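You operate a simulated robot arm through the tools that you are given. There is no shell and no other tool. Be economical: measure what you need, move in short steps, check, and stop when the job is done.

You run a simulated robot arm. Do the job below in one go: nothing can be reset, and whatever is moved stays where it is left.

TASK
Put the black board on the far end of the window bench away on the right square of the camp table. Switch the tester switch on. Open the top order drawer, fetch the gold tin and set it inside, then shut the drawer. Take the yellow tin and put it on the handover mat. Fetch the steel board and set it on the platform truck deck. Put the white block on the ledge of the cook bay. Press the blue lock button to switch it on. Take the big white cold pack and put it on the door end of the window bench. The order is free.

Only the result counts: the job must be done as asked and must still hold three seconds after the hand-in. Knocking over, shifting, dropping, spilling or breaking anything else fails it.

THE ROBOT
A 7-joint arm with a vacuum gripper on a trunk, on a base that drives. Base frame: it is fixed to the floor where the robot stands at the start and does not move with it; the origin is under the middle of the robot, x ahead of it, y to its left, z up; the surface under the hand at the start is at about z = 850. Readings come in mm, degrees, newtons and seconds.
With the tool pointing down near the work surface it reaches from about 140 to 640 mm from the robot's upright axis, wherever it stands. Its first joint turns from -115.0 to 115.0 degrees. Places, roughly: big white cold pack [0, 3250, 750]; black board [750, -250, 750]; blue lock button [600, 2400, 800]; door end of the window bench [1700, -100, 800]; gold tin (8x6x3 cm) [1500, -100, 900]; handover mat [4300, 1900, 900]; ledge of the cook bay (25x69 cm) [-1340, 5340, 920]; platform truck deck [1900, 2200, 200]; right square of the camp table (23x25 cm) [460, 2200, 800]; steel board [1500, 2250, 750]; tester switch [1300, 200, 900]; top order drawer [1800, 1600, 800]; top order drawer inside [1800, 1600, 800]; white block (7x8x5 cm) [1500, 2400, 800]; yellow tin (6x6x4 cm) [1800, 200, 900]. Payload 2.55 kg.
Tool frame: the origin (TCP) lies in the middle of the cups' lips, and z points out of the cups. The gripper has 1 cup of 44 mm across, covering 44 by 44 mm (tool x, y); the bellows give 20 mm. With the vacuum on, a cup seals on a smooth face that it is pressed against (1 to 4 N); it does not hold porous or soft things. The pull reaches 55 N.
Orientation is that of the tool frame in the base frame, as a unit quaternion [x, y, z, w]. With the cups facing straight down, the tool's x points along the base's -x, its y along +y and its z along -z.

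THE INTERFACE
- The arm moves only by the tool nudge_tool. Its argument "commands" is one flat list of numbers, 7 for each row, row after row: the vacuum: 1 switches it on, 0 off, then the shift along the base's x, y, z in mm, then the turn, a rotation vector about the base's x, y, z in degrees. In form: [suction, tx, ty, tz, rx, ry, rz, suction, tx, ty, tz, rx, ry, rz, ...]. A call has 1 to 20 rows; each row is the pose to reach, as a shift and turn from the pose commanded when the call began. Rows are played at 5 a second. More than 50 mm and 8.6 degrees between two rows, or a gripper value outside its range, and nothing of the call is played. A pose out of reach is approached as far as the arm can. The call stops where the force on the tool passes 40 N (or 10 N more than at its start, if that is more) or the arm is blocked; 0.2 s more then pass. The pull builds up within a second once a cup has sealed. Time passes only in rows, and 0.2 s behind the last, so rows that repeat a pose give it time. The reply holds the time, the measured pose of the TCP, the force on the tool along the base axes and the pull of the vacuum, in the units named above and with some noise, with the torque about the TCP (base axes, N m) and any sound that the robot's microphone picked up.
- Cameras (640 x 400 px; columns grow to the right, rows downward): "scene" is now at [-6.6, 130.6, 1701.8]; the picture's right is [-0.62, -0.79, 0.00], its down [-0.60, 0.47, -0.65] and it looks along [0.51, -0.40, -0.76] (base axes); focal length 264 px, centre (320, 200). "wrist" rides on the gripper at [81, 6, -172] in the tool frame; the picture's right is [-0.08, 1.00, 0.00], its down [-0.89, -0.07, -0.45] and it looks along [-0.44, -0.04, 0.90] (tool axes); focal length 256 px, centre (320, 200). There is no depth. A picture from a camera that has moved, and an enlarged one, comes with that camera's place and axes in the base frame and with its lens. The place of the scene camera against the robot may be out by one fixed shift of up to 18 mm in any direction.
- camera(camera): a new picture of that camera. No time passes.
- slide_trunk(by): slides the trunk up (or, below 0, down) by that many mm; the arm and the scene camera ride with it, the base frame stays. It gives what a move gives, with no picture.
- roll_base(legs): drives the robot by 1 to 6 legs, each [ahead, left, turn to the left] in mm, mm and degrees, along the robot's own axes; the way and the turn of a leg run together, so that a leg with both is an arc; at most 1500 mm and 180 degrees a leg. The arm and the cameras ride along, it lands a little off, and it stops where it bumps. It gives what a move gives.
- pan_tilt(pan, tilt): turns the head with the scene camera to pan (to the left, within 155 degrees either way) and tilt (down, from -29 to 69), counted from straight ahead of the robot. It gives what a move gives.
- zoom(camera, box): a new picture of the part [left, top, right, bottom] of that camera's present view, enlarged. No time passes.
- finish_job(): hands the job in; it is judged then, once.

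Work in short steps. Places have to be worked out from the pictures, the camera data and where the tool is seen: move nearer, look again, correct. Check each grasp and each placing, and mend what went wrong. You have 483 turns and 228 pictures in all, those below and enlarged ones among them. Switch the vacuum off and draw the arm clear of the work before you hand the job in, unless the task says otherwise; then end with one line.

The tools are called after "Call:" as a command line: name --argument value ..., lists and objects as JSON in quotes. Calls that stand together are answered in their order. nudge_tool: Moves the arm, as the interface text tells. Its arguments: {"type":"object","properties":{"commands":{"type":"array","items":{"type":"number"}}},"required":["commands"]} The other tools are called the same way: slide_trunk (by) slides the trunk up or down; roll_base (legs) drives the base; pan_tilt (pan, tilt) turns the head that bears the scene camera; camera (camera) takes a picture; zoom (camera, box) takes an enlarged picture of a part of a camera's view; finish_job () hands the job in.

At the start:

```text
time: 0.0
tool_pos: [459.3, -124.5, 1103.0]
tcp_rot: [0.0, 1.0, -0.001, 0.0]
ft_force: [0.0, 0.0, 0.3]
wrist_torque: [0.02, 0.0, 0.0]
pull: 0.1
trunk travel left (down, up): [-809.0, 181.0]
robot x, y, heading: [0.1, -0.5, 0.0]
head pan, tilt: [-38.1, 49.8]
```

scene: 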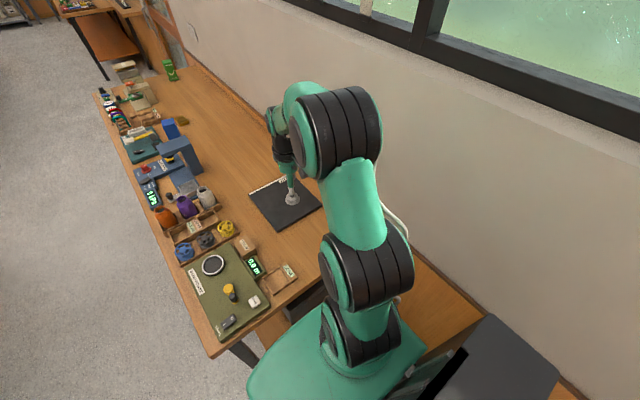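
wrist: 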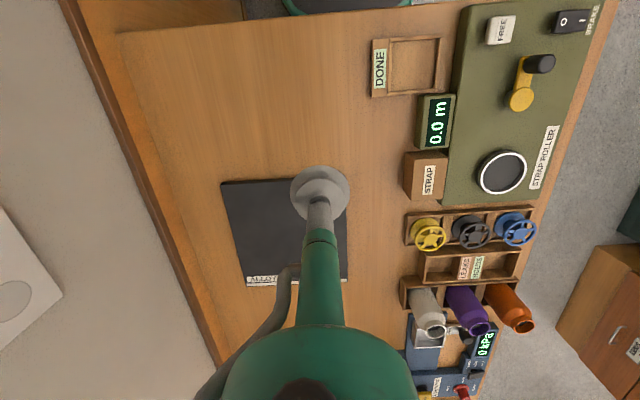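

I'll survey the room first by panning the head.

Call:
pan_tilt --pan 0 --tilt 25

Call:
camera --camera "scene"

Call:
pan_tilt --pan 55 --tilt 20

Call:
camera --camera "scene"

Call:
pan_tilt --pan 110 --tilt 20

Call:
camera --camera "scene"

```text
time: 1.0
tool_pos: [458.1, -124.0, 1104.1]
tcp_rot: [0.0, 1.0, 0.0, 0.0]
ft_force: [0.0, -0.7, -0.1]
wrist_torque: [-0.02, -0.02, -0.01]
pull: 0.0
trunk travel left (down, up): [-809.0, 181.0]
robot x, y, heading: [3.7, 1.7, -0.2]
head pan, tilt: [0.0, 25.0]
```

```text
225 pictures are left
camera scene: at [24.8, 178.1, 1739.0], right [0.0, -1.0, 0.0], down [-0.42, 0.0, -0.91], along [0.91, 0.0, -0.42], focal length 264 px, centre (320, 200)
```

scene: 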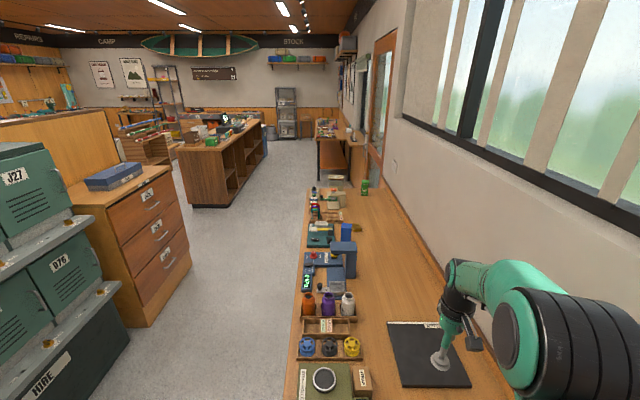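

```text
time: 2.3
tool_pos: [458.5, -124.5, 1102.3]
tcp_rot: [0.0, 1.0, -0.001, -0.001]
ft_force: [0.1, -1.0, 0.2]
wrist_torque: [0.02, 0.0, -0.01]
pull: 0.1
trunk travel left (down, up): [-809.0, 181.0]
robot x, y, heading: [5.2, 0.8, 0.1]
head pan, tilt: [55.0, 20.0]
```

```text
224 pictures are left
camera scene: at [-13.8, 254.4, 1747.1], right [0.82, -0.57, 0.0], down [-0.2, -0.28, -0.94], along [0.54, 0.77, -0.34], focal length 264 px, centre (320, 200)
```

scene: 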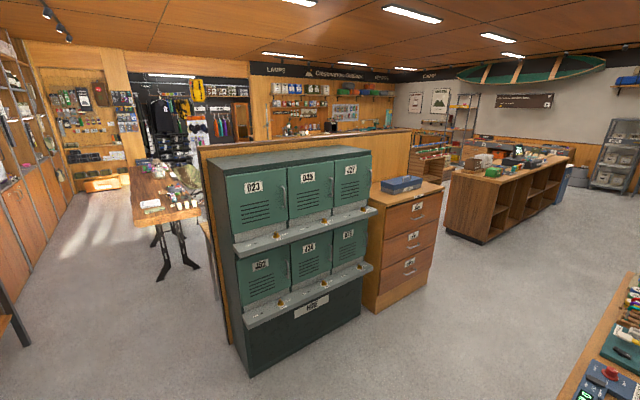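

```text
time: 3.5
tool_pos: [457.8, -125.5, 1102.9]
tcp_rot: [0.0, 1.0, 0.001, 0.0]
ft_force: [-0.1, -0.4, -0.1]
wrist_torque: [-0.03, 0.03, 0.0]
pull: 0.0
trunk travel left (down, up): [-809.0, 181.0]
robot x, y, heading: [4.2, -0.8, 0.1]
head pan, tilt: [110.0, 20.0]
```

```text
223 pictures are left
camera scene: at [-99.1, 265.7, 1747.1], right [0.94, 0.34, 0.0], down [0.12, -0.32, -0.94], along [-0.32, 0.88, -0.34], focal length 264 px, centre (320, 200)
```

scene: 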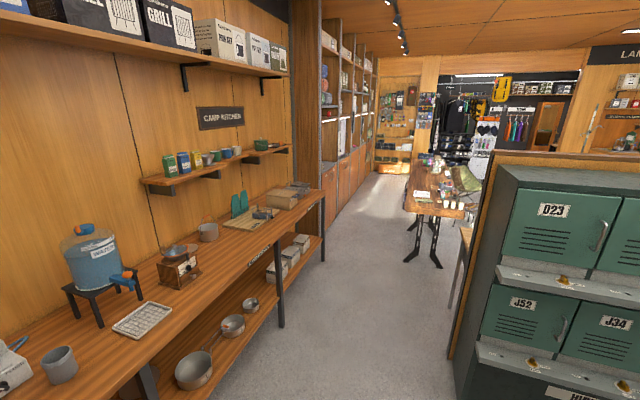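

Now look closely at the near bench and the black board.

Call:
zoom --camera "wrist" --box '[200, 160, 400, 300]'

Call:
pan_tilt --pan -10 --tilt 35

Call:
zoom --camera "scene" --box '[200, 60, 420, 220]'

```text
2.86 times, centred on (300, 230) of wrist
camera zoom: at [376.1, -117.9, 1276.7], right [0.08, 1.0, 0.0], down [0.89, -0.07, 0.45], along [0.44, -0.04, -0.9], focal length 731 px, centre (377, 114)
```

zoom: 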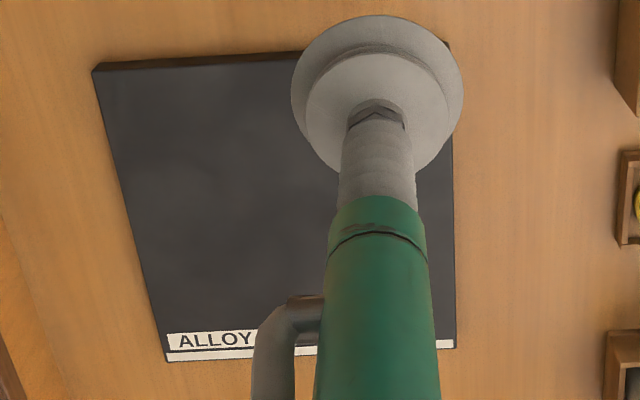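

```text
time: 5.5
tool_pos: [457.6, -124.2, 1103.3]
tcp_rot: [0.0, 1.0, 0.001, 0.0]
ft_force: [-0.7, 0.2, -1.0]
wrist_torque: [-0.02, -0.02, 0.02]
pull: 0.1
trunk travel left (down, up): [-809.0, 181.0]
robot x, y, heading: [2.6, 1.9, -0.1]
head pan, tilt: [-10.0, 35.0]
```

```text
2.50 times, centred on (310, 140) of scene
camera zoom: at [19.4, 163.0, 1723.3], right [-0.17, -0.98, 0.0], down [-0.56, 0.1, -0.82], along [0.81, -0.14, -0.57], focal length 660 px, centre (345, 350)
```

zoom: 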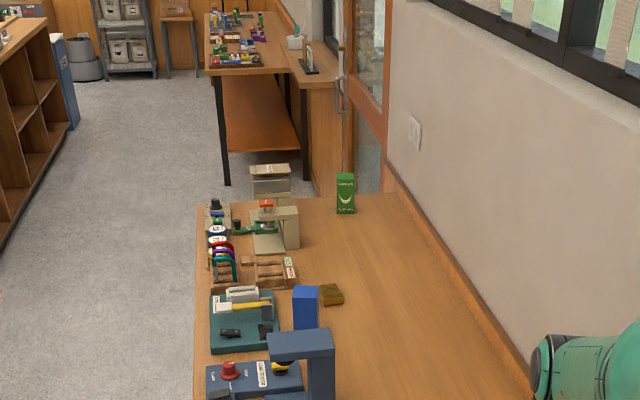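

The board (label ALLOY…) spans about x 531–770, y −310…−94, so its centre is near (650,−202). I'll check how far ahead the base can roll by looking down at the bench edge.

Call:
pan_tilt --pan 30 --tilt 69

Call:
camera --camera "scene"

```text
time: 6.6
tool_pos: [459.0, -125.0, 1102.9]
tcp_rot: [0.001, 1.0, 0.0, -0.001]
ft_force: [-0.6, 0.0, 0.2]
wrist_torque: [-0.02, 0.01, -0.02]
pull: 0.0
trunk travel left (down, up): [-809.0, 181.0]
robot x, y, heading: [3.5, -4.0, 0.2]
head pan, tilt: [30.0, 68.8]
```

```text
220 pictures are left
camera scene: at [-18.8, 206.1, 1679.6], right [0.5, -0.87, 0.0], down [-0.81, -0.47, -0.36], along [0.31, 0.18, -0.93], focal length 264 px, centre (320, 200)
```

scene: 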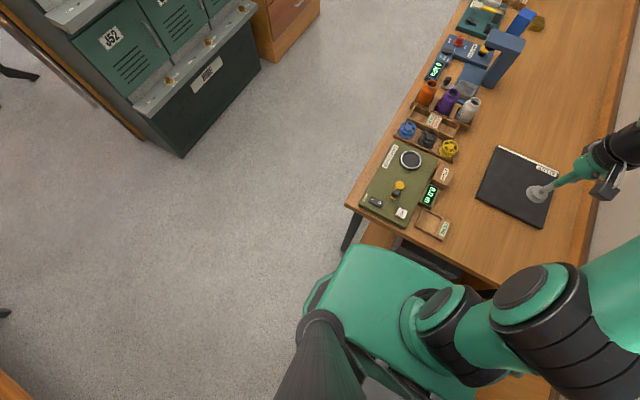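

I'll check the robot's right-hand side before sliding sideways.

Call:
pan_tilt --pan -75 --tilt 60

Call:
camera --camera "scene"

```text
time: 8.4
tool_pos: [458.1, -124.4, 1103.4]
tcp_rot: [0.0, 1.0, 0.0, 0.0]
ft_force: [0.5, 0.4, 0.5]
wrist_torque: [-0.01, 0.01, 0.0]
pull: 0.1
trunk travel left (down, up): [-809.0, 181.0]
robot x, y, heading: [-3.1, -0.0, -0.2]
head pan, tilt: [-75.0, 60.0]
```

```text
219 pictures are left
camera scene: at [-50.0, 113.8, 1688.9], right [-0.97, -0.26, 0.0], down [-0.22, 0.84, -0.5], along [0.13, -0.48, -0.87], focal length 264 px, centre (320, 200)
```

scene: 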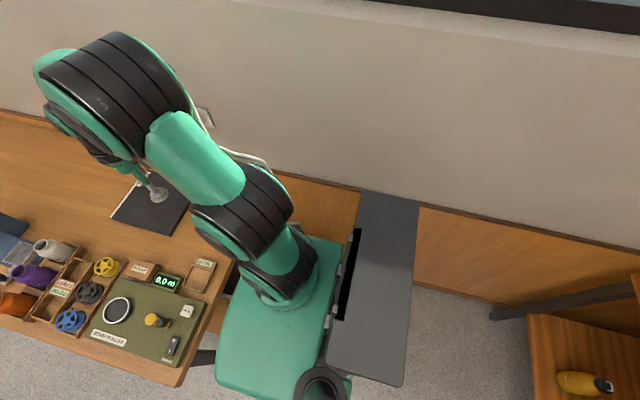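

The base seems about 250 mm half-length, with ~50 mm before the bench. I'll roll 25 mm ahead and 60 mm right, which brings the board's centre just within reach.

Call:
roll_base --legs '[[25, -60, 0]]'

Call:
nudge_tool --commands '[0, 40, -20, -40, 0, 0, 0, 0, 70, -40, -80, 0, 0, 0, 0, 100, -55, -110, 0, 0, 0]'

Call:
camera --camera "wrist"

```text
time: 9.4
tool_pos: [483.0, -183.7, 1103.6]
tcp_rot: [0.0, 1.0, 0.0, 0.0]
ft_force: [-0.4, -0.7, -0.1]
wrist_torque: [0.06, 0.02, -0.01]
pull: 0.1
trunk travel left (down, up): [-809.0, 181.0]
robot x, y, heading: [26.1, -59.0, 0.1]
head pan, tilt: [-75.0, 60.0]
```

```text
refused: row 1 steps farther than a row can; nothing moved
```

```text
218 pictures are left
camera wrist: at [401.5, -178.1, 1276.5], right [0.08, 1.0, 0.0], down [0.89, -0.07, 0.45], along [0.44, -0.03, -0.9], focal length 256 px, centre (320, 200)
```

wrist: 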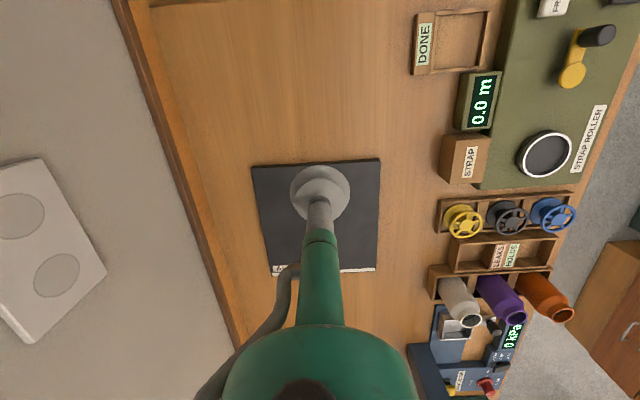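

Board measures centre ≈ (655,−195). I'll descend to about (640,−193), just above it.

Call:
nudge_tool --commands '[0, 30, -2, -30, 0, 0, 0, 0, 60, -4, -60, 0, 0, 0, 0, 90, -6, -90, 0, 0, 0, 0, 120, -8, -125, 0, 0, 0, 0, 140, -9, -160, 0, 0, 0, 0, 157, -9, -195, 0, 0, 0, 0, 157, -9, -195, 0, 0, 0]'

Call:
camera --camera "wrist"

```text
time: 11.0
tool_pos: [639.0, -192.0, 909.5]
tcp_rot: [0.0, 1.0, -0.001, 0.002]
ft_force: [-0.4, -0.4, -0.2]
wrist_torque: [0.01, -0.02, 0.04]
pull: 0.1
trunk travel left (down, up): [-809.0, 181.0]
robot x, y, heading: [27.9, -60.2, -0.0]
head pan, tilt: [-75.0, 60.0]
```

```text
217 pictures are left
camera wrist: at [557.2, -186.2, 1081.7], right [0.08, 1.0, 0.0], down [0.89, -0.07, 0.45], along [0.45, -0.04, -0.89], focal length 256 px, centre (320, 200)
```

wrist: 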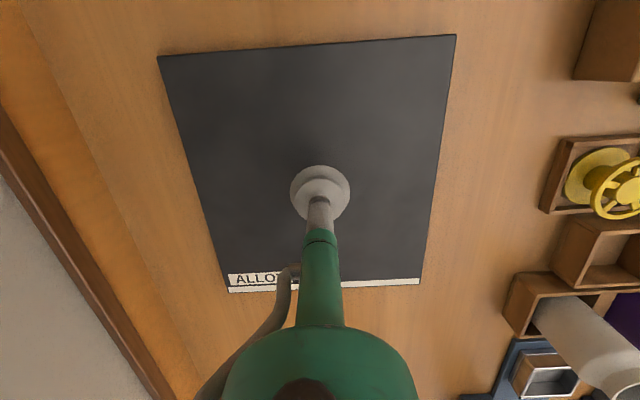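

I'm ~20 mm short of centre along x; shift 12 mm and descend with suction on until contact.

Call:
nudge_tool --commands '[1, 6, -3, -10, 0, 0, 0, 1, 12, -5, -22, 0, 0, 0, 1, 12, -5, -34, 0, 0, 0, 1, 12, -5, -42, 0, 0, 0]'

```text
time: 12.0
tool_pos: [651.9, -197.6, 867.1]
tcp_rot: [0.0, 1.0, 0.0, 0.0]
ft_force: [0.0, 0.0, 0.5]
wrist_torque: [0.02, 0.0, -0.04]
pull: 54.7
trunk travel left (down, up): [-809.0, 181.0]
robot x, y, heading: [23.8, -59.7, 0.1]
head pan, tilt: [-75.0, 60.0]
```

Sealed at z≈867 (pull 54.7). Lift slowly.

Call:
nudge_tool --commands '[1, 0, 0, 10, 0, 0, 0, 1, 0, 0, 30, 0, 0, 0, 1, -10, 0, 60, 0, 0, 0, 1, -20, 0, 100, 0, 0, 0, 1, -20, 0, 100, 0, 0, 0]'

Call:
camera --camera "wrist"

```text
time: 13.2
tool_pos: [632.7, -197.2, 966.2]
tcp_rot: [0.0, 1.0, 0.0, -0.001]
ft_force: [0.0, 0.6, -6.3]
wrist_torque: [0.01, 0.07, 0.01]
pull: 55.0
trunk travel left (down, up): [-809.0, 181.0]
robot x, y, heading: [26.5, -61.6, 0.0]
head pan, tilt: [-75.0, 60.0]
```

```text
216 pictures are left
camera wrist: at [550.7, -191.3, 1139.4], right [0.08, 1.0, 0.0], down [0.89, -0.07, 0.44], along [0.44, -0.03, -0.9], focal length 256 px, centre (320, 200)
```

wrist: 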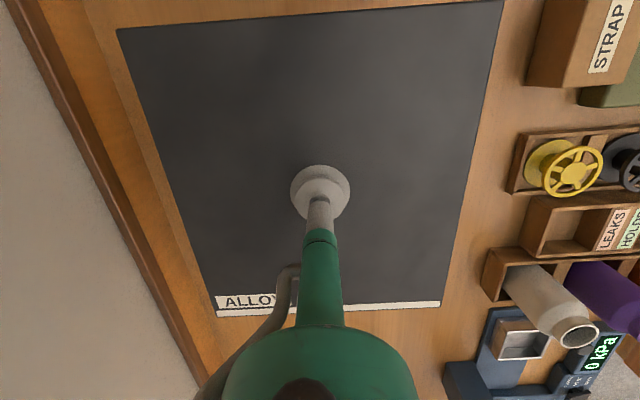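

Board weighs ~0.63 kg and hangs level, centred within ~8 mm of the cup. I'll raise and retract it, then roll left out of the bench end.

Call:
nudge_tool --commands '[1, -20, 10, 40, 0, 0, 0, 1, -50, 20, 75, 0, 0, 0, 1, -80, 40, 105, 0, 0, 0, 1, -110, 60, 135, 0, 0, 0, 1, -140, 80, 160, 0, 0, 0, 1, -170, 100, 185, 0, 0, 0, 1, -200, 120, 210, 0, 0, 0, 1, -220, 130, 230, 0, 0, 0]'

Call:
roll_base --legs '[[-20, 0, 0], [0, 750, 0], [0, 0, 90]]'

Call:
pan_tilt --pan -20 --tilt 25

Call:
camera --camera "scene"

```text
time: 15.0
tool_pos: [415.1, -70.3, 1144.4]
tcp_rot: [0.0, 1.0, 0.0, 0.001]
ft_force: [0.0, 0.0, -5.6]
wrist_torque: [0.0, 0.03, 0.0]
pull: 54.8
out of reach, approached as far as the arm can: row 5, 6, 7, 8
trunk travel left (down, up): [-809.0, 181.0]
robot x, y, heading: [24.0, -56.1, -0.0]
head pan, tilt: [-75.0, 60.0]
```

```text
time: 23.3
tool_pos: [13.0, 1090.1, 1144.6]
tcp_rot: [0.71, -0.705, 0.0, -0.001]
ft_force: [0.7, -0.5, -5.2]
wrist_torque: [-0.06, 0.01, 0.0]
pull: 54.8
trunk travel left (down, up): [-809.0, 181.0]
robot x, y, heading: [6.6, 700.9, 90.3]
head pan, tilt: [-75.0, 60.0]
```

```text
time: 24.6
tool_pos: [15.4, 1089.8, 1145.3]
tcp_rot: [0.71, -0.704, 0.0, 0.0]
ft_force: [0.0, -0.6, -6.4]
wrist_torque: [-0.1, -0.01, -0.01]
pull: 54.7
trunk travel left (down, up): [-809.0, 181.0]
robot x, y, heading: [6.5, 700.7, 90.5]
head pan, tilt: [-20.0, 25.0]
```

```text
215 pictures are left
camera scene: at [-147.4, 727.7, 1739.0], right [0.94, -0.34, 0.0], down [-0.14, -0.4, -0.91], along [0.3, 0.85, -0.42], focal length 264 px, centre (320, 200)
```

scene: 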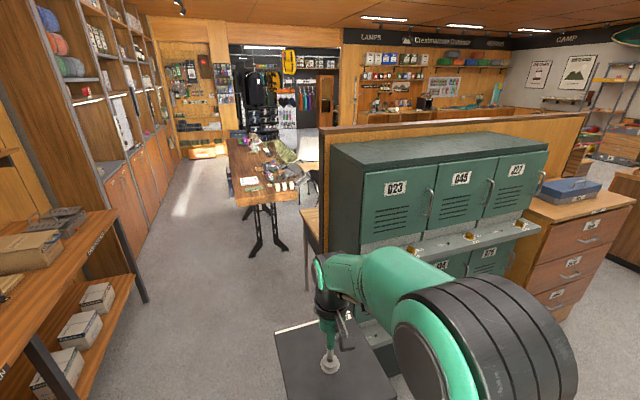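

The table behind the partition (right) seems to be the camp-table area; the trestle table ahead likely bears the cold pack. Roll ahead past the locker end, keeping left, and look.

Call:
roll_base --legs '[[500, 200, 0], [550, 0, 0]]'

Call:
pan_tilt --pan -70 --tilt 35

Call:
camera --camera "scene"

```text
time: 30.5
tool_pos: [-193.4, 2144.2, 1145.1]
tcp_rot: [0.709, -0.705, 0.0, 0.0]
ft_force: [-0.1, 0.1, -5.9]
wrist_torque: [-0.1, 0.05, -0.02]
pull: 55.1
trunk travel left (down, up): [-809.0, 181.0]
robot x, y, heading: [-206.8, 1754.4, 90.2]
head pan, tilt: [-20.0, 25.0]
```

```text
time: 31.7
tool_pos: [-193.7, 2143.8, 1145.8]
tcp_rot: [0.709, -0.705, 0.001, 0.0]
ft_force: [0.7, -0.2, -5.6]
wrist_torque: [-0.04, 0.01, 0.01]
pull: 55.0
trunk travel left (down, up): [-809.0, 181.0]
robot x, y, heading: [-206.1, 1754.7, 90.4]
head pan, tilt: [-70.0, 35.0]
```

```text
214 pictures are left
camera scene: at [-305.0, 1725.4, 1723.3], right [0.35, -0.94, 0.0], down [-0.54, -0.2, -0.82], along [0.77, 0.28, -0.57], focal length 264 px, centre (320, 200)
```

scene: 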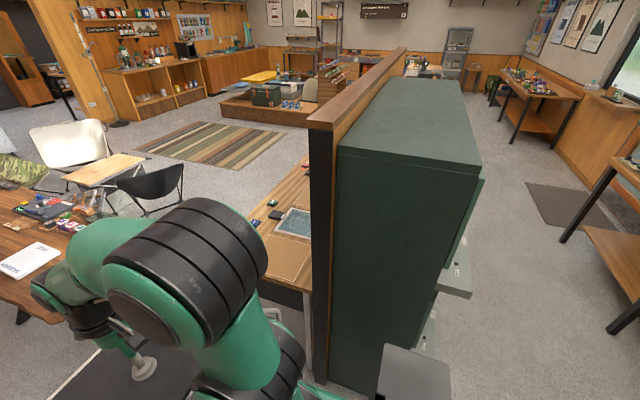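

Zoom on the table behind the partition and the white item on the left table.

Call:
zoom --camera "scene" --box '[220, 140, 340, 300]'

Call:
zoom --camera "scene" --box '[0, 150, 200, 300]'

```text
2.50 times, centred on (280, 220) of scene
camera zoom: at [-305.0, 1725.4, 1723.3], right [0.35, -0.94, 0.0], down [-0.54, -0.2, -0.82], along [0.77, 0.28, -0.57], focal length 660 px, centre (420, 150)
```

zoom: 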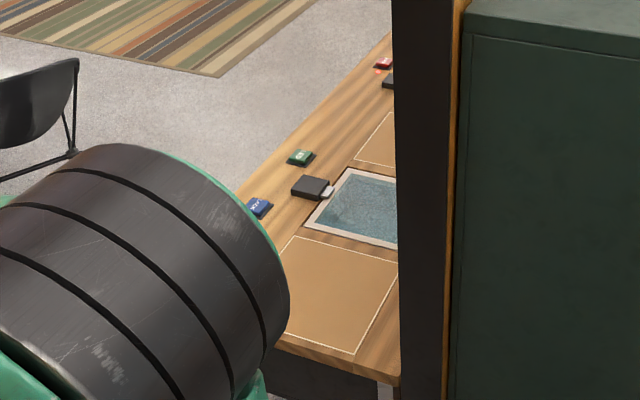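

```text
2.67 times, centred on (100, 225) of scene
camera zoom: at [-305.0, 1725.4, 1723.3], right [0.35, -0.94, 0.0], down [-0.54, -0.2, -0.82], along [0.77, 0.28, -0.57], focal length 704 px, centre (907, 133)
```

zoom: 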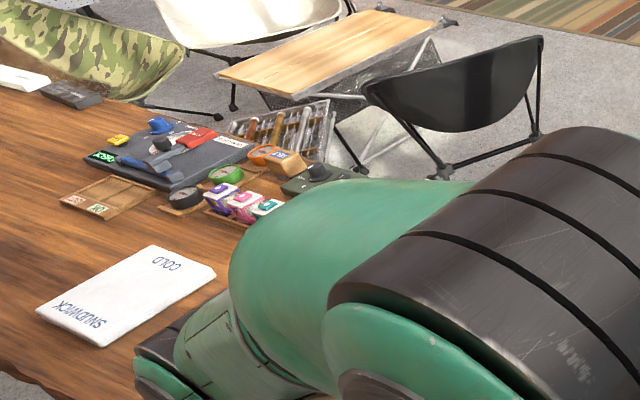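

The camp table has two outlined squares; the right one (facing the partition) is around x 340–560, y 2075–2315. I'll park beside the table's end, keeping heading 90 so the board's long side stays along y.

Call:
roll_base --legs '[[440, 0, 0], [0, -110, 0]]'

Call:
pan_tilt --pan -85 --tilt 50

Call:
camera --camera "scene"

```text
time: 35.1
tool_pos: [-85.2, 2585.5, 1144.5]
tcp_rot: [0.708, -0.706, 0.0, 0.0]
ft_force: [0.1, -0.1, -6.1]
wrist_torque: [-0.05, 0.08, -0.02]
pull: 54.8
trunk travel left (down, up): [-809.0, 181.0]
robot x, y, heading: [-93.3, 2195.0, 90.4]
head pan, tilt: [-70.0, 35.0]
```

```text
time: 35.9
tool_pos: [-85.6, 2586.4, 1143.8]
tcp_rot: [0.709, -0.705, 0.001, 0.001]
ft_force: [0.5, 0.5, -5.8]
wrist_torque: [-0.04, -0.01, -0.02]
pull: 54.9
trunk travel left (down, up): [-809.0, 181.0]
robot x, y, heading: [-93.8, 2198.6, 90.1]
head pan, tilt: [-85.0, 50.0]
```

```text
211 pictures are left
camera scene: at [-203.0, 2143.9, 1701.6], right [0.09, -1.0, 0.0], down [-0.76, -0.07, -0.64], along [0.64, 0.06, -0.77], focal length 264 px, centre (320, 200)
```

scene: 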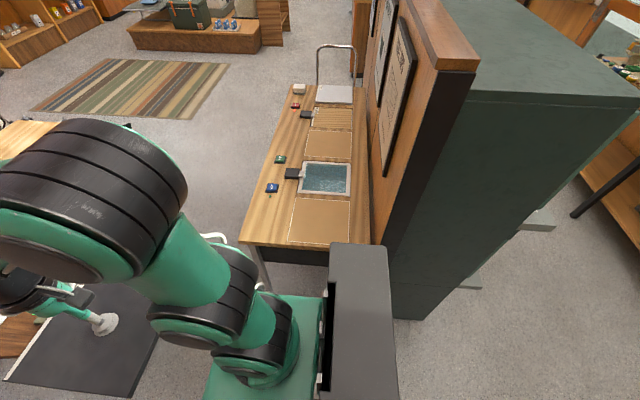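

Table layout confirmed; square centre ≈ (452,2200). Swing the arm to the right in an arc, holding the board's orientation.

Call:
nudge_tool --commands '[1, 46.9, -3.2, 0, 0, 0, 0, 1, 93.5, -12.7, 0, 0, 0, 0, 1, 138.7, -27.8, 0, 0, 0, 0, 1, 181.7, -48.3, 0, 0, 0, 0, 1, 221.8, -73.9, 0, 0, 0, 0, 1, 258.6, -104.2, 0, 0, 0, 0, 1, 291.4, -138.7, 0, 0, 0, 0, 1, 319.7, -177, 0, 0, 0, 0, 1, 343.1, -218.4, 0, 0, 0, 0, 1, 361.4, -262.4, 0, 0, 0, 0, 1, 374.1, -308.3, 0, 0, 0, 0, 1, 381.1, -355.4, 0, 0, 0, 0, 1, 395, -385, 0, 0, 0, 0, 1, 395, -385, 0, 0, 0, 0]'

Call:
camera --camera "wrist"

Call:
camera --camera "scene"

```text
time: 38.9
tool_pos: [301.2, 2201.0, 1126.9]
tcp_rot: [0.708, -0.706, 0.0, 0.0]
ft_force: [-0.3, 0.1, -6.6]
wrist_torque: [-0.04, 0.01, 0.0]
pull: 54.8
out of reach, approached as far as the arm can: row 5, 6, 7, 8, 9, 10, 11, 12, 13, 14
trunk travel left (down, up): [-809.0, 181.0]
robot x, y, heading: [-96.1, 2192.7, 90.7]
head pan, tilt: [-85.0, 50.0]
```

```text
210 pictures are left
camera wrist: at [295.0, 2120.7, 1298.1], right [-1.0, 0.07, 0.0], down [0.07, 0.89, 0.44], along [0.03, 0.44, -0.9], focal length 256 px, centre (320, 200)
```

wrist: 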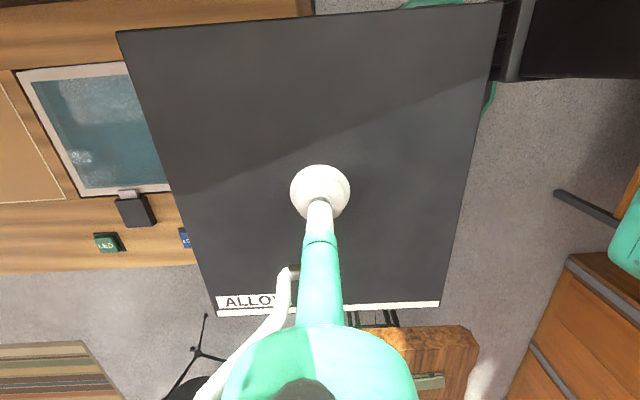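

```text
209 pictures are left
camera scene: at [-202.6, 2143.9, 1701.5], right [0.09, -1.0, 0.0], down [-0.76, -0.07, -0.64], along [0.64, 0.06, -0.77], focal length 264 px, centre (320, 200)
```

scene: 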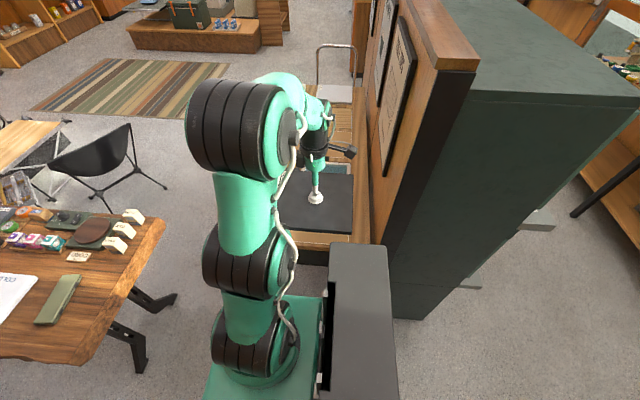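

I'll extend over the square and come down to z≈880 for a check of the outline. The scene camera reads x about 20 mm low at the tool, so I aim at x≈465.

Call:
nudge_tool --commands '[1, 30, 0, -30, 0, 0, 0, 1, 60, 0, -60, 0, 0, 0, 1, 90, 0, -95, 0, 0, 0, 1, 115, 0, -135, 0, 0, 0, 1, 140, 0, -175, 0, 0, 0, 1, 155, -1, -215, 0, 0, 0, 1, 163, -1, -245, 0, 0, 0, 1, 163, -1, -245, 0, 0, 0]'

Call:
camera --camera "wrist"

Call:
zoom --camera "scene" --box '[240, 140, 400, 270]'

```text
time: 40.7
tool_pos: [462.8, 2200.0, 879.8]
tcp_rot: [0.709, -0.705, 0.0, 0.0]
ft_force: [0.2, -0.2, -6.1]
wrist_torque: [-0.09, 0.01, 0.02]
pull: 54.8
trunk travel left (down, up): [-809.0, 181.0]
robot x, y, heading: [-91.4, 2197.4, 90.3]
head pan, tilt: [-85.0, 50.0]
```

```text
208 pictures are left
camera wrist: at [456.4, 2118.6, 1053.2], right [-1.0, 0.07, 0.0], down [0.07, 0.89, 0.45], along [0.03, 0.44, -0.9], focal length 256 px, centre (320, 200)
```

wrist: 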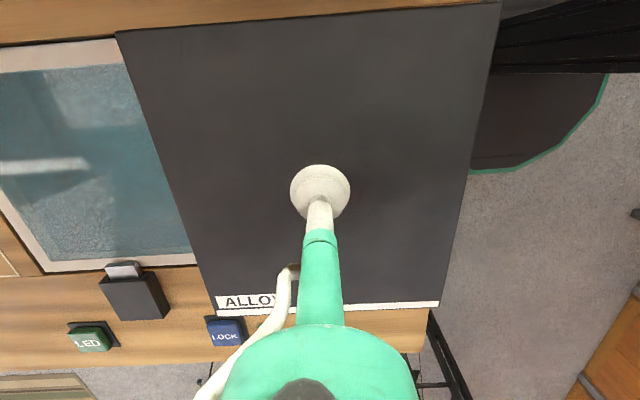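

```text
3.08 times, centred on (320, 205) of scene
camera zoom: at [-202.5, 2143.3, 1701.5], right [0.09, -1.0, 0.0], down [-0.76, -0.07, -0.64], along [0.64, 0.06, -0.77], focal length 812 px, centre (320, 185)
```

zoom: 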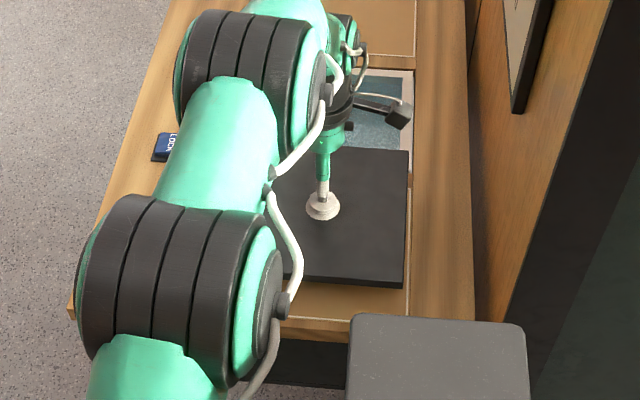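

Scene view offset is about +17 mm in x, so the square's centre ≈ (469,2199); the board's centre lies ~9 mm further in y than the cup. Correct and lower gently.

Call:
nudge_tool --commands '[1, 3, -5, -20, 0, 0, 0, 1, 6, -10, -40, 0, 0, 0, 1, 6, -10, -55, 0, 0, 0, 1, 6, -10, -55, 0, 0, 0]'

Call:
zoom --camera "scene" --box '[240, 140, 400, 270]'

Call:
camera --camera "wrist"

```text
time: 41.7
tool_pos: [469.3, 2189.9, 824.9]
tcp_rot: [0.709, -0.705, 0.0, 0.0]
ft_force: [0.0, -0.2, -6.2]
wrist_torque: [-0.07, 0.0, 0.0]
pull: 54.6
trunk travel left (down, up): [-809.0, 181.0]
robot x, y, heading: [-96.0, 2197.5, 90.2]
head pan, tilt: [-85.0, 50.0]
```

```text
3.08 times, centred on (320, 205) of scene
camera zoom: at [-202.1, 2143.3, 1701.5], right [0.09, -1.0, 0.0], down [-0.76, -0.07, -0.64], along [0.64, 0.06, -0.77], focal length 812 px, centre (320, 185)
```

zoom: 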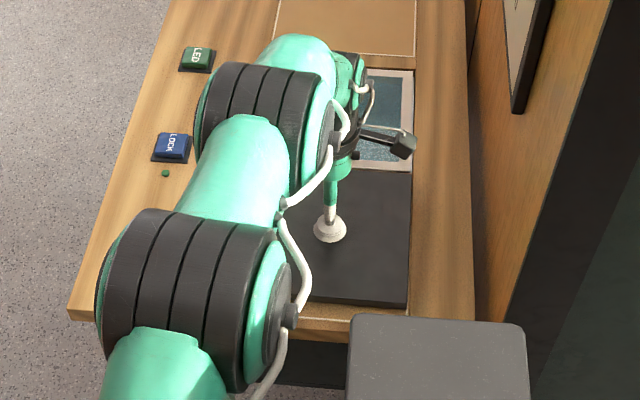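

```text
205 pictures are left
camera wrist: at [462.5, 2109.3, 997.1], right [-1.0, 0.07, 0.0], down [0.07, 0.89, 0.45], along [0.03, 0.44, -0.9], focal length 256 px, centre (320, 200)
```

wrist: 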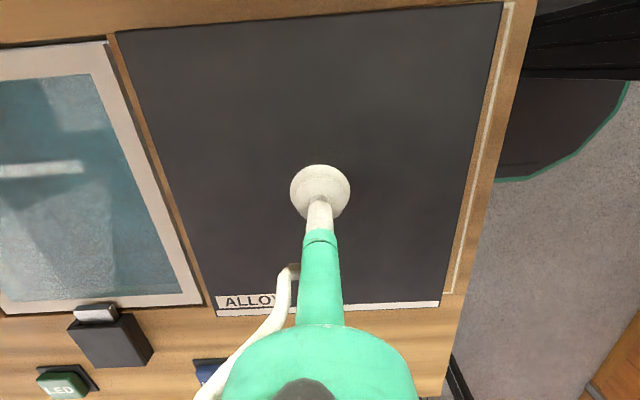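

I need the square's true dimensions before placing, so I'll move the board north out of the way and zoom in.

Call:
nudge_tool --commands '[1, 0, 10, 40, 0, 0, 0, 1, -10, 45, 70, 0, 0, 0, 1, -20, 90, 80, 0, 0, 0, 1, -30, 135, 80, 0, 0, 0, 1, -40, 180, 80, 0, 0, 0, 1, -50, 225, 80, 0, 0, 0, 1, -60, 265, 80, 0, 0, 0, 1, -60, 300, 80, 0, 0, 0]'

Call:
zoom --camera "scene" --box '[250, 170, 370, 260]'

Call:
camera --camera "wrist"

```text
time: 43.5
tool_pos: [410.2, 2491.5, 903.5]
tcp_rot: [0.709, -0.705, 0.0, 0.001]
ft_force: [-0.1, 1.0, -6.0]
wrist_torque: [-0.09, 0.02, 0.03]
pull: 55.1
trunk travel left (down, up): [-809.0, 181.0]
robot x, y, heading: [-94.8, 2196.9, 90.3]
head pan, tilt: [-85.0, 50.0]
```

```text
4.44 times, centred on (310, 215) of scene
camera zoom: at [-201.6, 2145.3, 1701.6], right [0.09, -1.0, 0.0], down [-0.76, -0.07, -0.64], along [0.64, 0.06, -0.77], focal length 1173 px, centre (364, 133)
```

zoom: 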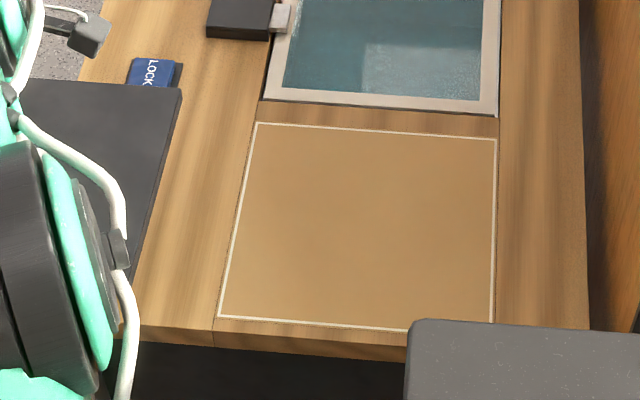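

```text
203 pictures are left
camera wrist: at [402.6, 2410.4, 1076.9], right [-1.0, 0.07, 0.0], down [0.07, 0.89, 0.44], along [0.03, 0.44, -0.9], focal length 256 px, centre (320, 200)
```

wrist: 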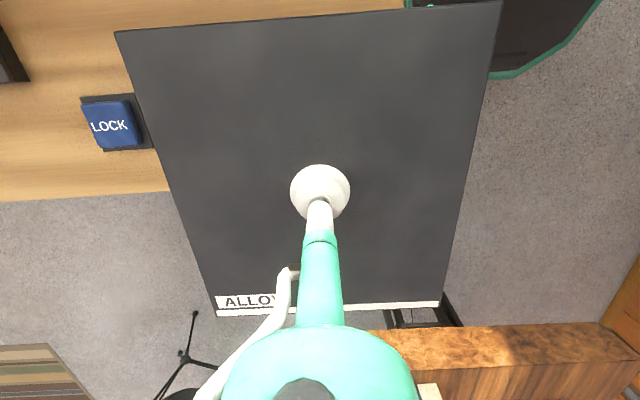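

Combining both cameras: table top z≈798, square ≈ 343–573 × 2080–2325, centre (458,2202); it is 23 in x and 25 in y, matching the board. Place with cup at (458,2195).

Call:
nudge_tool --commands '[1, 10, -40, 0, 0, 0, 0, 1, 18, -85, 0, 0, 0, 0, 1, 26, -130, 0, 0, 0, 0, 1, 34, -175, 0, 0, 0, 0, 1, 42, -220, 0, 0, 0, 0, 1, 48, -260, -10, 0, 0, 0, 1, 48, -296, -35, 0, 0, 0, 1, 48, -296, -70, 0, 0, 0, 1, 48, -296, -80, 0, 0, 0, 1, 48, -296, -80, 0, 0, 0]'

Call:
camera --camera "wrist"

Call:
zoom --camera "scene" --box '[250, 170, 370, 260]'

```text
time: 45.7
tool_pos: [458.7, 2193.6, 823.4]
tcp_rot: [0.709, -0.705, 0.0, -0.001]
ft_force: [-0.3, 0.4, -7.1]
wrist_torque: [-0.05, 0.06, 0.0]
pull: 54.9
trunk travel left (down, up): [-809.0, 181.0]
robot x, y, heading: [-92.7, 2193.4, 90.4]
head pan, tilt: [-85.0, 50.0]
```

```text
202 pictures are left
camera wrist: at [451.5, 2112.8, 996.7], right [-1.0, 0.07, 0.0], down [0.07, 0.89, 0.44], along [0.03, 0.44, -0.9], focal length 256 px, centre (320, 200)
```

wrist: 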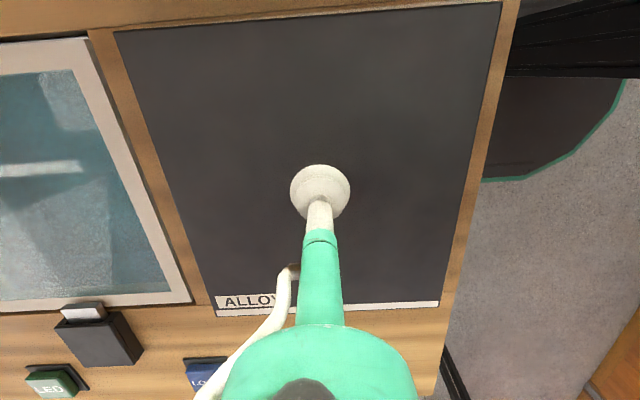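

```text
4.44 times, centred on (310, 215) of scene
camera zoom: at [-201.7, 2143.7, 1701.6], right [0.09, -1.0, 0.0], down [-0.76, -0.07, -0.64], along [0.64, 0.06, -0.77], focal length 1173 px, centre (364, 133)
```

zoom: 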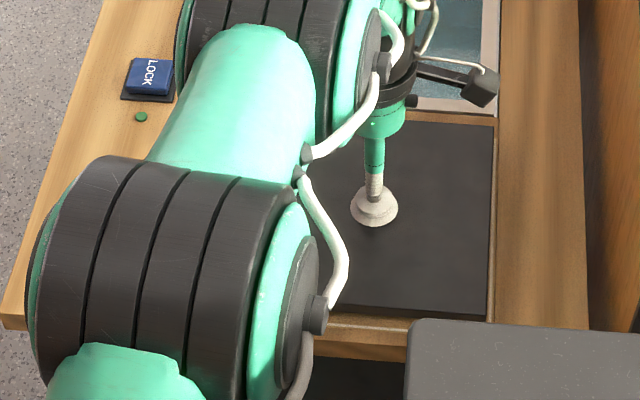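

Looks well aligned; lower to contact in small steps.

Call:
nudge_tool --commands '[1, 0, 0, -4, 0, 0, 0, 1, 0, 0, -8, 0, 0, 0, 1, 0, 0, -11, 0, 0, 0, 1, 0, 0, -11, 0, 0, 0]'

Call:
camera --camera "wrist"

```text
time: 46.7
tool_pos: [458.8, 2192.5, 815.2]
tcp_rot: [0.709, -0.705, 0.002, -0.001]
ft_force: [-1.4, -0.2, 12.9]
wrist_torque: [0.39, 0.27, 0.11]
pull: 54.7
trunk travel left (down, up): [-809.0, 181.0]
robot x, y, heading: [-95.7, 2194.7, 90.1]
head pan, tilt: [-85.0, 50.0]
```

```text
200 pictures are left
camera wrist: at [451.1, 2113.1, 989.5], right [-1.0, 0.07, -0.01], down [0.06, 0.89, 0.45], along [0.04, 0.44, -0.9], focal length 256 px, centre (320, 200)
```

wrist: 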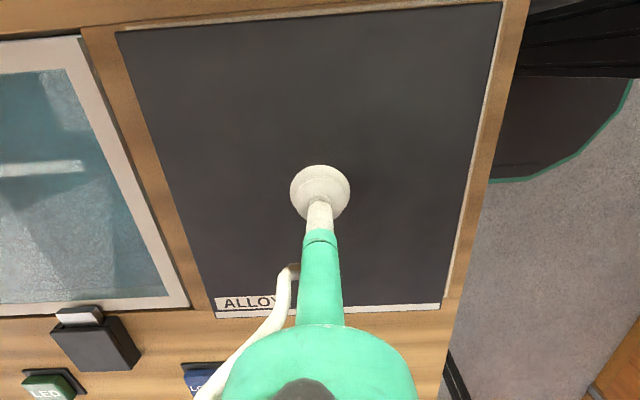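

Contact felt (z≈815). Zoom to check the outline on both sides before release.

Call:
zoom --camera "wrist" --box '[80, 0, 280, 140]'

Call:
zoom --camera "wrist" --box '[380, 0, 580, 140]'

Call:
zoom --camera "wrist" --box '[180, 240, 480, 340]'

```text
2.86 times, centred on (180, 70) of wrist
camera zoom: at [451.1, 2113.1, 989.5], right [-1.0, 0.07, -0.01], down [0.06, 0.89, 0.45], along [0.04, 0.44, -0.9], focal length 731 px, centre (720, 571)
```

zoom: 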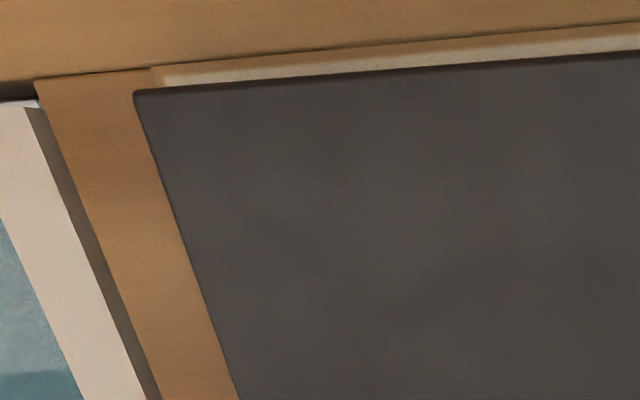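

```text
2.86 times, centred on (480, 70) of wrist
camera zoom: at [451.1, 2113.1, 989.5], right [-1.0, 0.07, -0.01], down [0.06, 0.89, 0.45], along [0.04, 0.44, -0.9], focal length 731 px, centre (-137, 571)
```

zoom: 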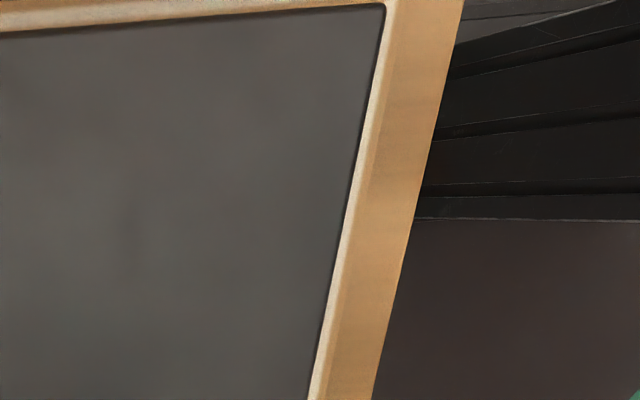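

```text
2.13 times, centred on (330, 290) of wrist
camera zoom: at [451.1, 2113.1, 989.5], right [-1.0, 0.07, -0.01], down [0.06, 0.89, 0.45], along [0.04, 0.44, -0.9], focal length 546 px, centre (299, 8)
```

zoom: 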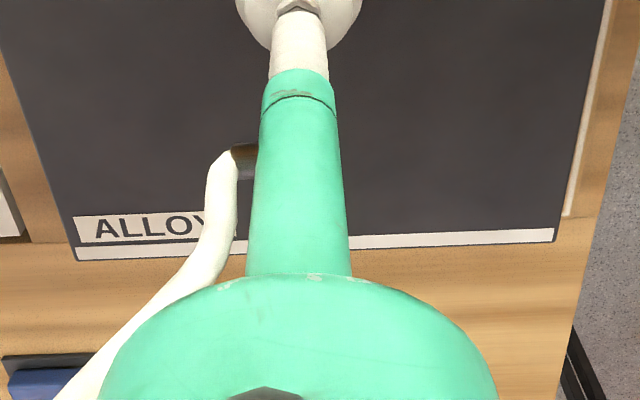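

The board sits ~5 mm too far north and ~4 mm too far east; lift slightly, correct, and set down again.

Call:
nudge_tool --commands '[1, 0, 0, 8, 0, 0, 0, 1, -4, -5, 10, 0, 0, 0, 1, -4, -5, 10, 0, 0, 0, 1, -4, -5, 4, 0, 0, 0, 1, -4, -5, 1, 0, 0, 0, 1, -4, -5, 1, 0, 0, 0]'

Call:
zoom --camera "wrist" --box '[100, 0, 540, 340]'

```text
time: 48.1
tool_pos: [455.1, 2189.2, 816.7]
tcp_rot: [0.709, -0.705, 0.001, 0.0]
ft_force: [-4.2, 0.7, 6.9]
wrist_torque: [0.29, 0.09, 0.06]
pull: 54.3
trunk travel left (down, up): [-809.0, 181.0]
robot x, y, heading: [-96.5, 2194.9, 90.2]
head pan, tilt: [-85.0, 50.0]
```

```text
1.18 times, centred on (320, 170) of wrist
camera zoom: at [446.3, 2108.6, 989.5], right [-1.0, 0.07, 0.0], down [0.06, 0.89, 0.45], along [0.03, 0.44, -0.9], focal length 301 px, centre (320, 235)
```

zoom: 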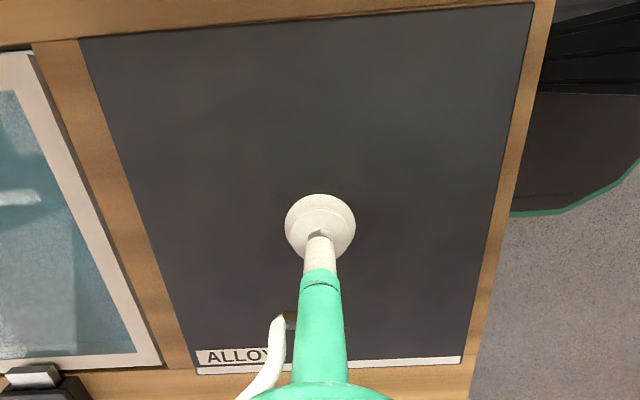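

Outline is now hidden evenly. Release and rise, then view.

Call:
nudge_tool --commands '[0, 0, 0, 0, 0, 0, 0, 0, 0, 0, 0, 0, 0, 0, 0, 0, 0, 2, 0, 0, 0, 0, 0, 0, 10, 0, 0, 0, 0, 0, 0, 40, 0, 0, 0, 0, 0, 20, 85, 0, 0, 0, 0, 0, 60, 110, 0, 0, 0, 0, 0, 105, 110, 0, 0, 0, 0, 0, 150, 110, 0, 0, 0]'

Call:
zoom --camera "scene" --box '[250, 170, 370, 260]'

Call:
camera --camera "wrist"

```text
time: 50.1
tool_pos: [455.5, 2340.2, 924.7]
tcp_rot: [0.709, -0.705, 0.001, 0.001]
ft_force: [0.7, -1.1, -0.1]
wrist_torque: [0.0, -0.01, -0.01]
pull: 0.0
trunk travel left (down, up): [-809.0, 181.0]
robot x, y, heading: [-95.5, 2197.6, 90.5]
head pan, tilt: [-85.0, 50.0]
```

```text
4.44 times, centred on (310, 215) of scene
camera zoom: at [-202.4, 2145.1, 1701.6], right [0.09, -1.0, 0.0], down [-0.76, -0.07, -0.64], along [0.64, 0.06, -0.77], focal length 1173 px, centre (364, 133)
```

zoom: 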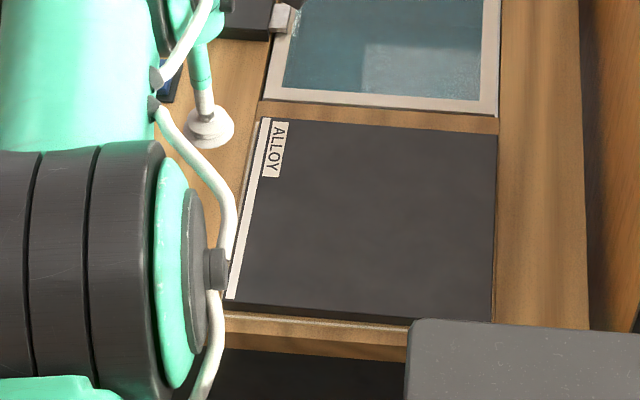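

```text
194 pictures are left
camera wrist: at [447.8, 2260.0, 1097.6], right [-1.0, 0.07, 0.0], down [0.07, 0.89, 0.44], along [0.03, 0.44, -0.9], focal length 256 px, centre (320, 200)
```

wrist: 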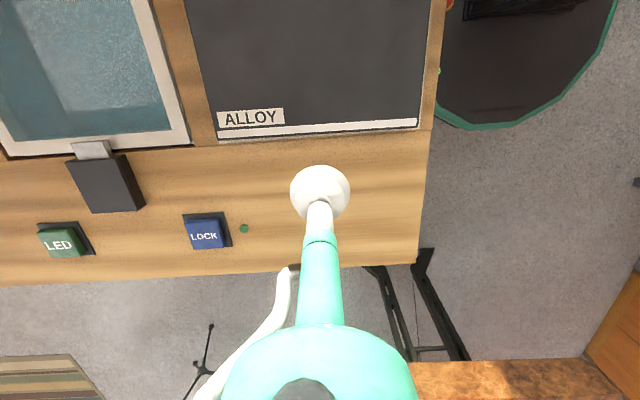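

Board is neatly in the square. The LOCK button is at ≈(603,2427); I'll roll a bit closer (110 mm right, 80 mm ahead), staying clear of the table end.

Call:
roll_base --legs '[[80, -110, 0]]'

Call:
camera --camera "wrist"

```text
time: 51.4
tool_pos: [564.1, 2418.9, 923.8]
tcp_rot: [0.709, -0.706, 0.001, 0.001]
ft_force: [0.0, -0.5, 0.5]
wrist_torque: [-0.02, 0.03, 0.0]
pull: 0.2
trunk travel left (down, up): [-809.0, 181.0]
robot x, y, heading: [10.6, 2280.2, 90.2]
head pan, tilt: [-85.0, 50.0]
```

```text
193 pictures are left
camera wrist: at [557.4, 2338.3, 1097.1], right [-1.0, 0.07, 0.0], down [0.07, 0.89, 0.44], along [0.03, 0.44, -0.9], focal length 256 px, centre (320, 200)
```

wrist: 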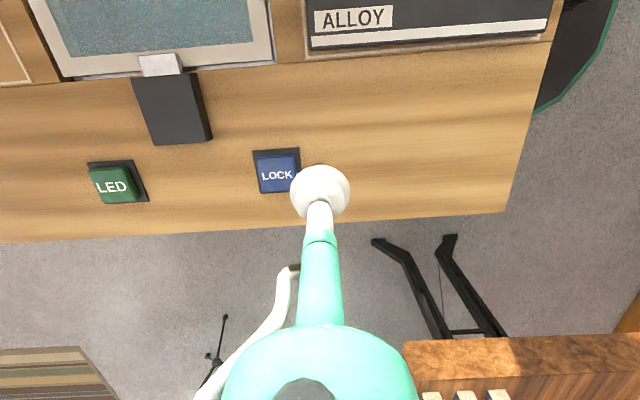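

Button ≈ (608,2431). Move over it, staying above.

Call:
nudge_tool --commands '[0, 22, 6, -30, 0, 0, 0, 0, 44, 12, -60, 0, 0, 0, 0, 44, 12, -60, 0, 0, 0]'

Call:
camera --camera "wrist"

Call:
zoom --camera "scene" --box '[220, 120, 360, 220]'

```text
time: 52.2
tool_pos: [600.2, 2428.2, 863.1]
tcp_rot: [0.708, -0.706, -0.001, 0.001]
ft_force: [-0.1, 0.3, -0.3]
wrist_torque: [0.02, 0.01, 0.0]
pull: 0.2
out of reach, approached as far as the arm can: row 2, 3
trunk travel left (down, up): [-809.0, 181.0]
robot x, y, heading: [13.6, 2279.4, 90.2]
head pan, tilt: [-85.0, 50.0]
```

```text
192 pictures are left
camera wrist: at [592.5, 2347.9, 1036.8], right [-1.0, 0.07, 0.0], down [0.07, 0.89, 0.45], along [0.03, 0.44, -0.9], focal length 256 px, centre (320, 200)
```

wrist: 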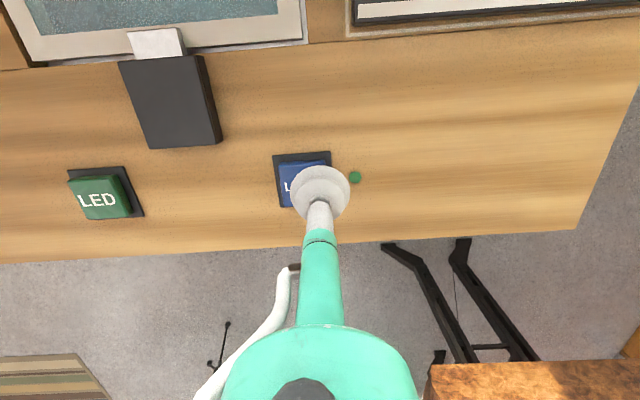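

```text
4.00 times, centred on (290, 170) of scene
camera zoom: at [-94.5, 2223.0, 1701.5], right [0.09, -1.0, 0.0], down [-0.76, -0.07, -0.64], along [0.64, 0.06, -0.77], focal length 1056 px, centre (440, 320)
```

zoom: 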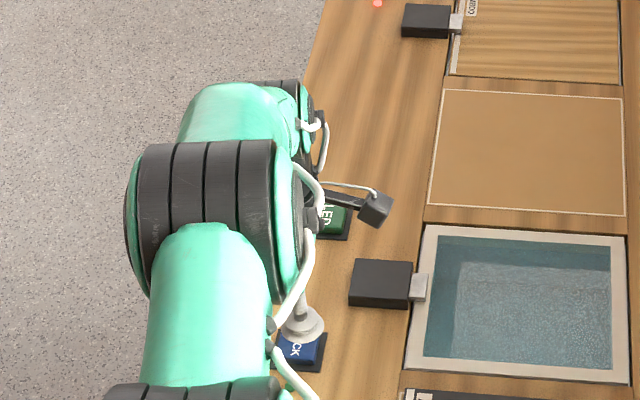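

I'm at the reach limit, ~8 mm short; roll 15 mm right.

Call:
roll_base --legs '[[12, -18, 0]]'

Call:
camera --camera "wrist"

```text
time: 53.0
tool_pos: [618.7, 2441.2, 863.8]
tcp_rot: [0.708, -0.706, 0.001, 0.001]
ft_force: [-1.0, -0.1, 0.2]
wrist_torque: [0.03, 0.03, 0.01]
pull: 0.0
trunk travel left (down, up): [-809.0, 181.0]
robot x, y, heading: [29.4, 2286.0, 90.4]
head pan, tilt: [-85.0, 50.0]
```

```text
190 pictures are left
camera wrist: at [611.0, 2360.1, 1036.6], right [-1.0, 0.07, 0.0], down [0.07, 0.89, 0.44], along [0.03, 0.44, -0.9], focal length 256 px, centre (320, 200)
```

wrist: 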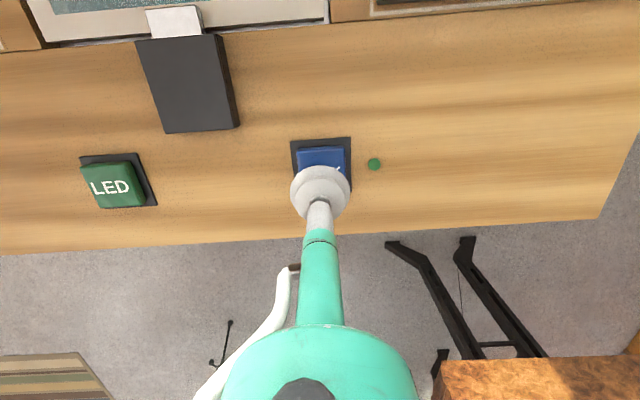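

Button centre ≈ (615,2433). Shift (−3,−8) and press down in small steps.

Call:
nudge_tool --commands '[0, -3, -8, -10, 0, 0, 0, 0, -3, -8, -24, 0, 0, 0, 0, -3, -8, -32, 0, 0, 0, 0, -3, -8, -38, 0, 0, 0]'

Call:
camera --camera "wrist"

```text
time: 54.0
tool_pos: [615.7, 2432.4, 825.2]
tcp_rot: [0.708, -0.706, 0.001, 0.0]
ft_force: [0.2, -0.3, 0.0]
wrist_torque: [0.01, 0.03, 0.01]
pull: 0.0
trunk travel left (down, up): [-809.0, 181.0]
robot x, y, heading: [31.5, 2287.9, 90.3]
head pan, tilt: [-85.0, 50.0]
```

```text
189 pictures are left
camera wrist: at [608.3, 2351.8, 998.2], right [-1.0, 0.07, 0.0], down [0.07, 0.89, 0.44], along [0.03, 0.44, -0.9], focal length 256 px, centre (320, 200)
```

wrist: 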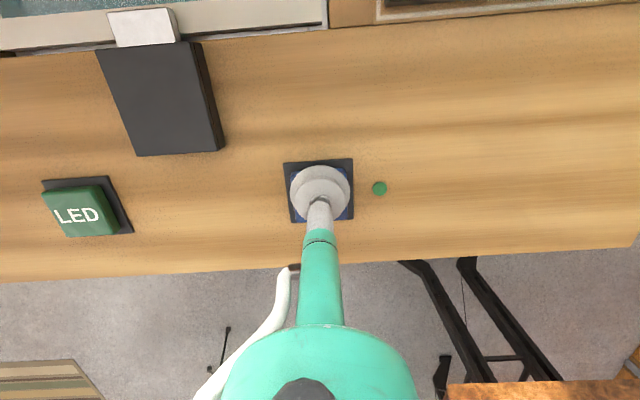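

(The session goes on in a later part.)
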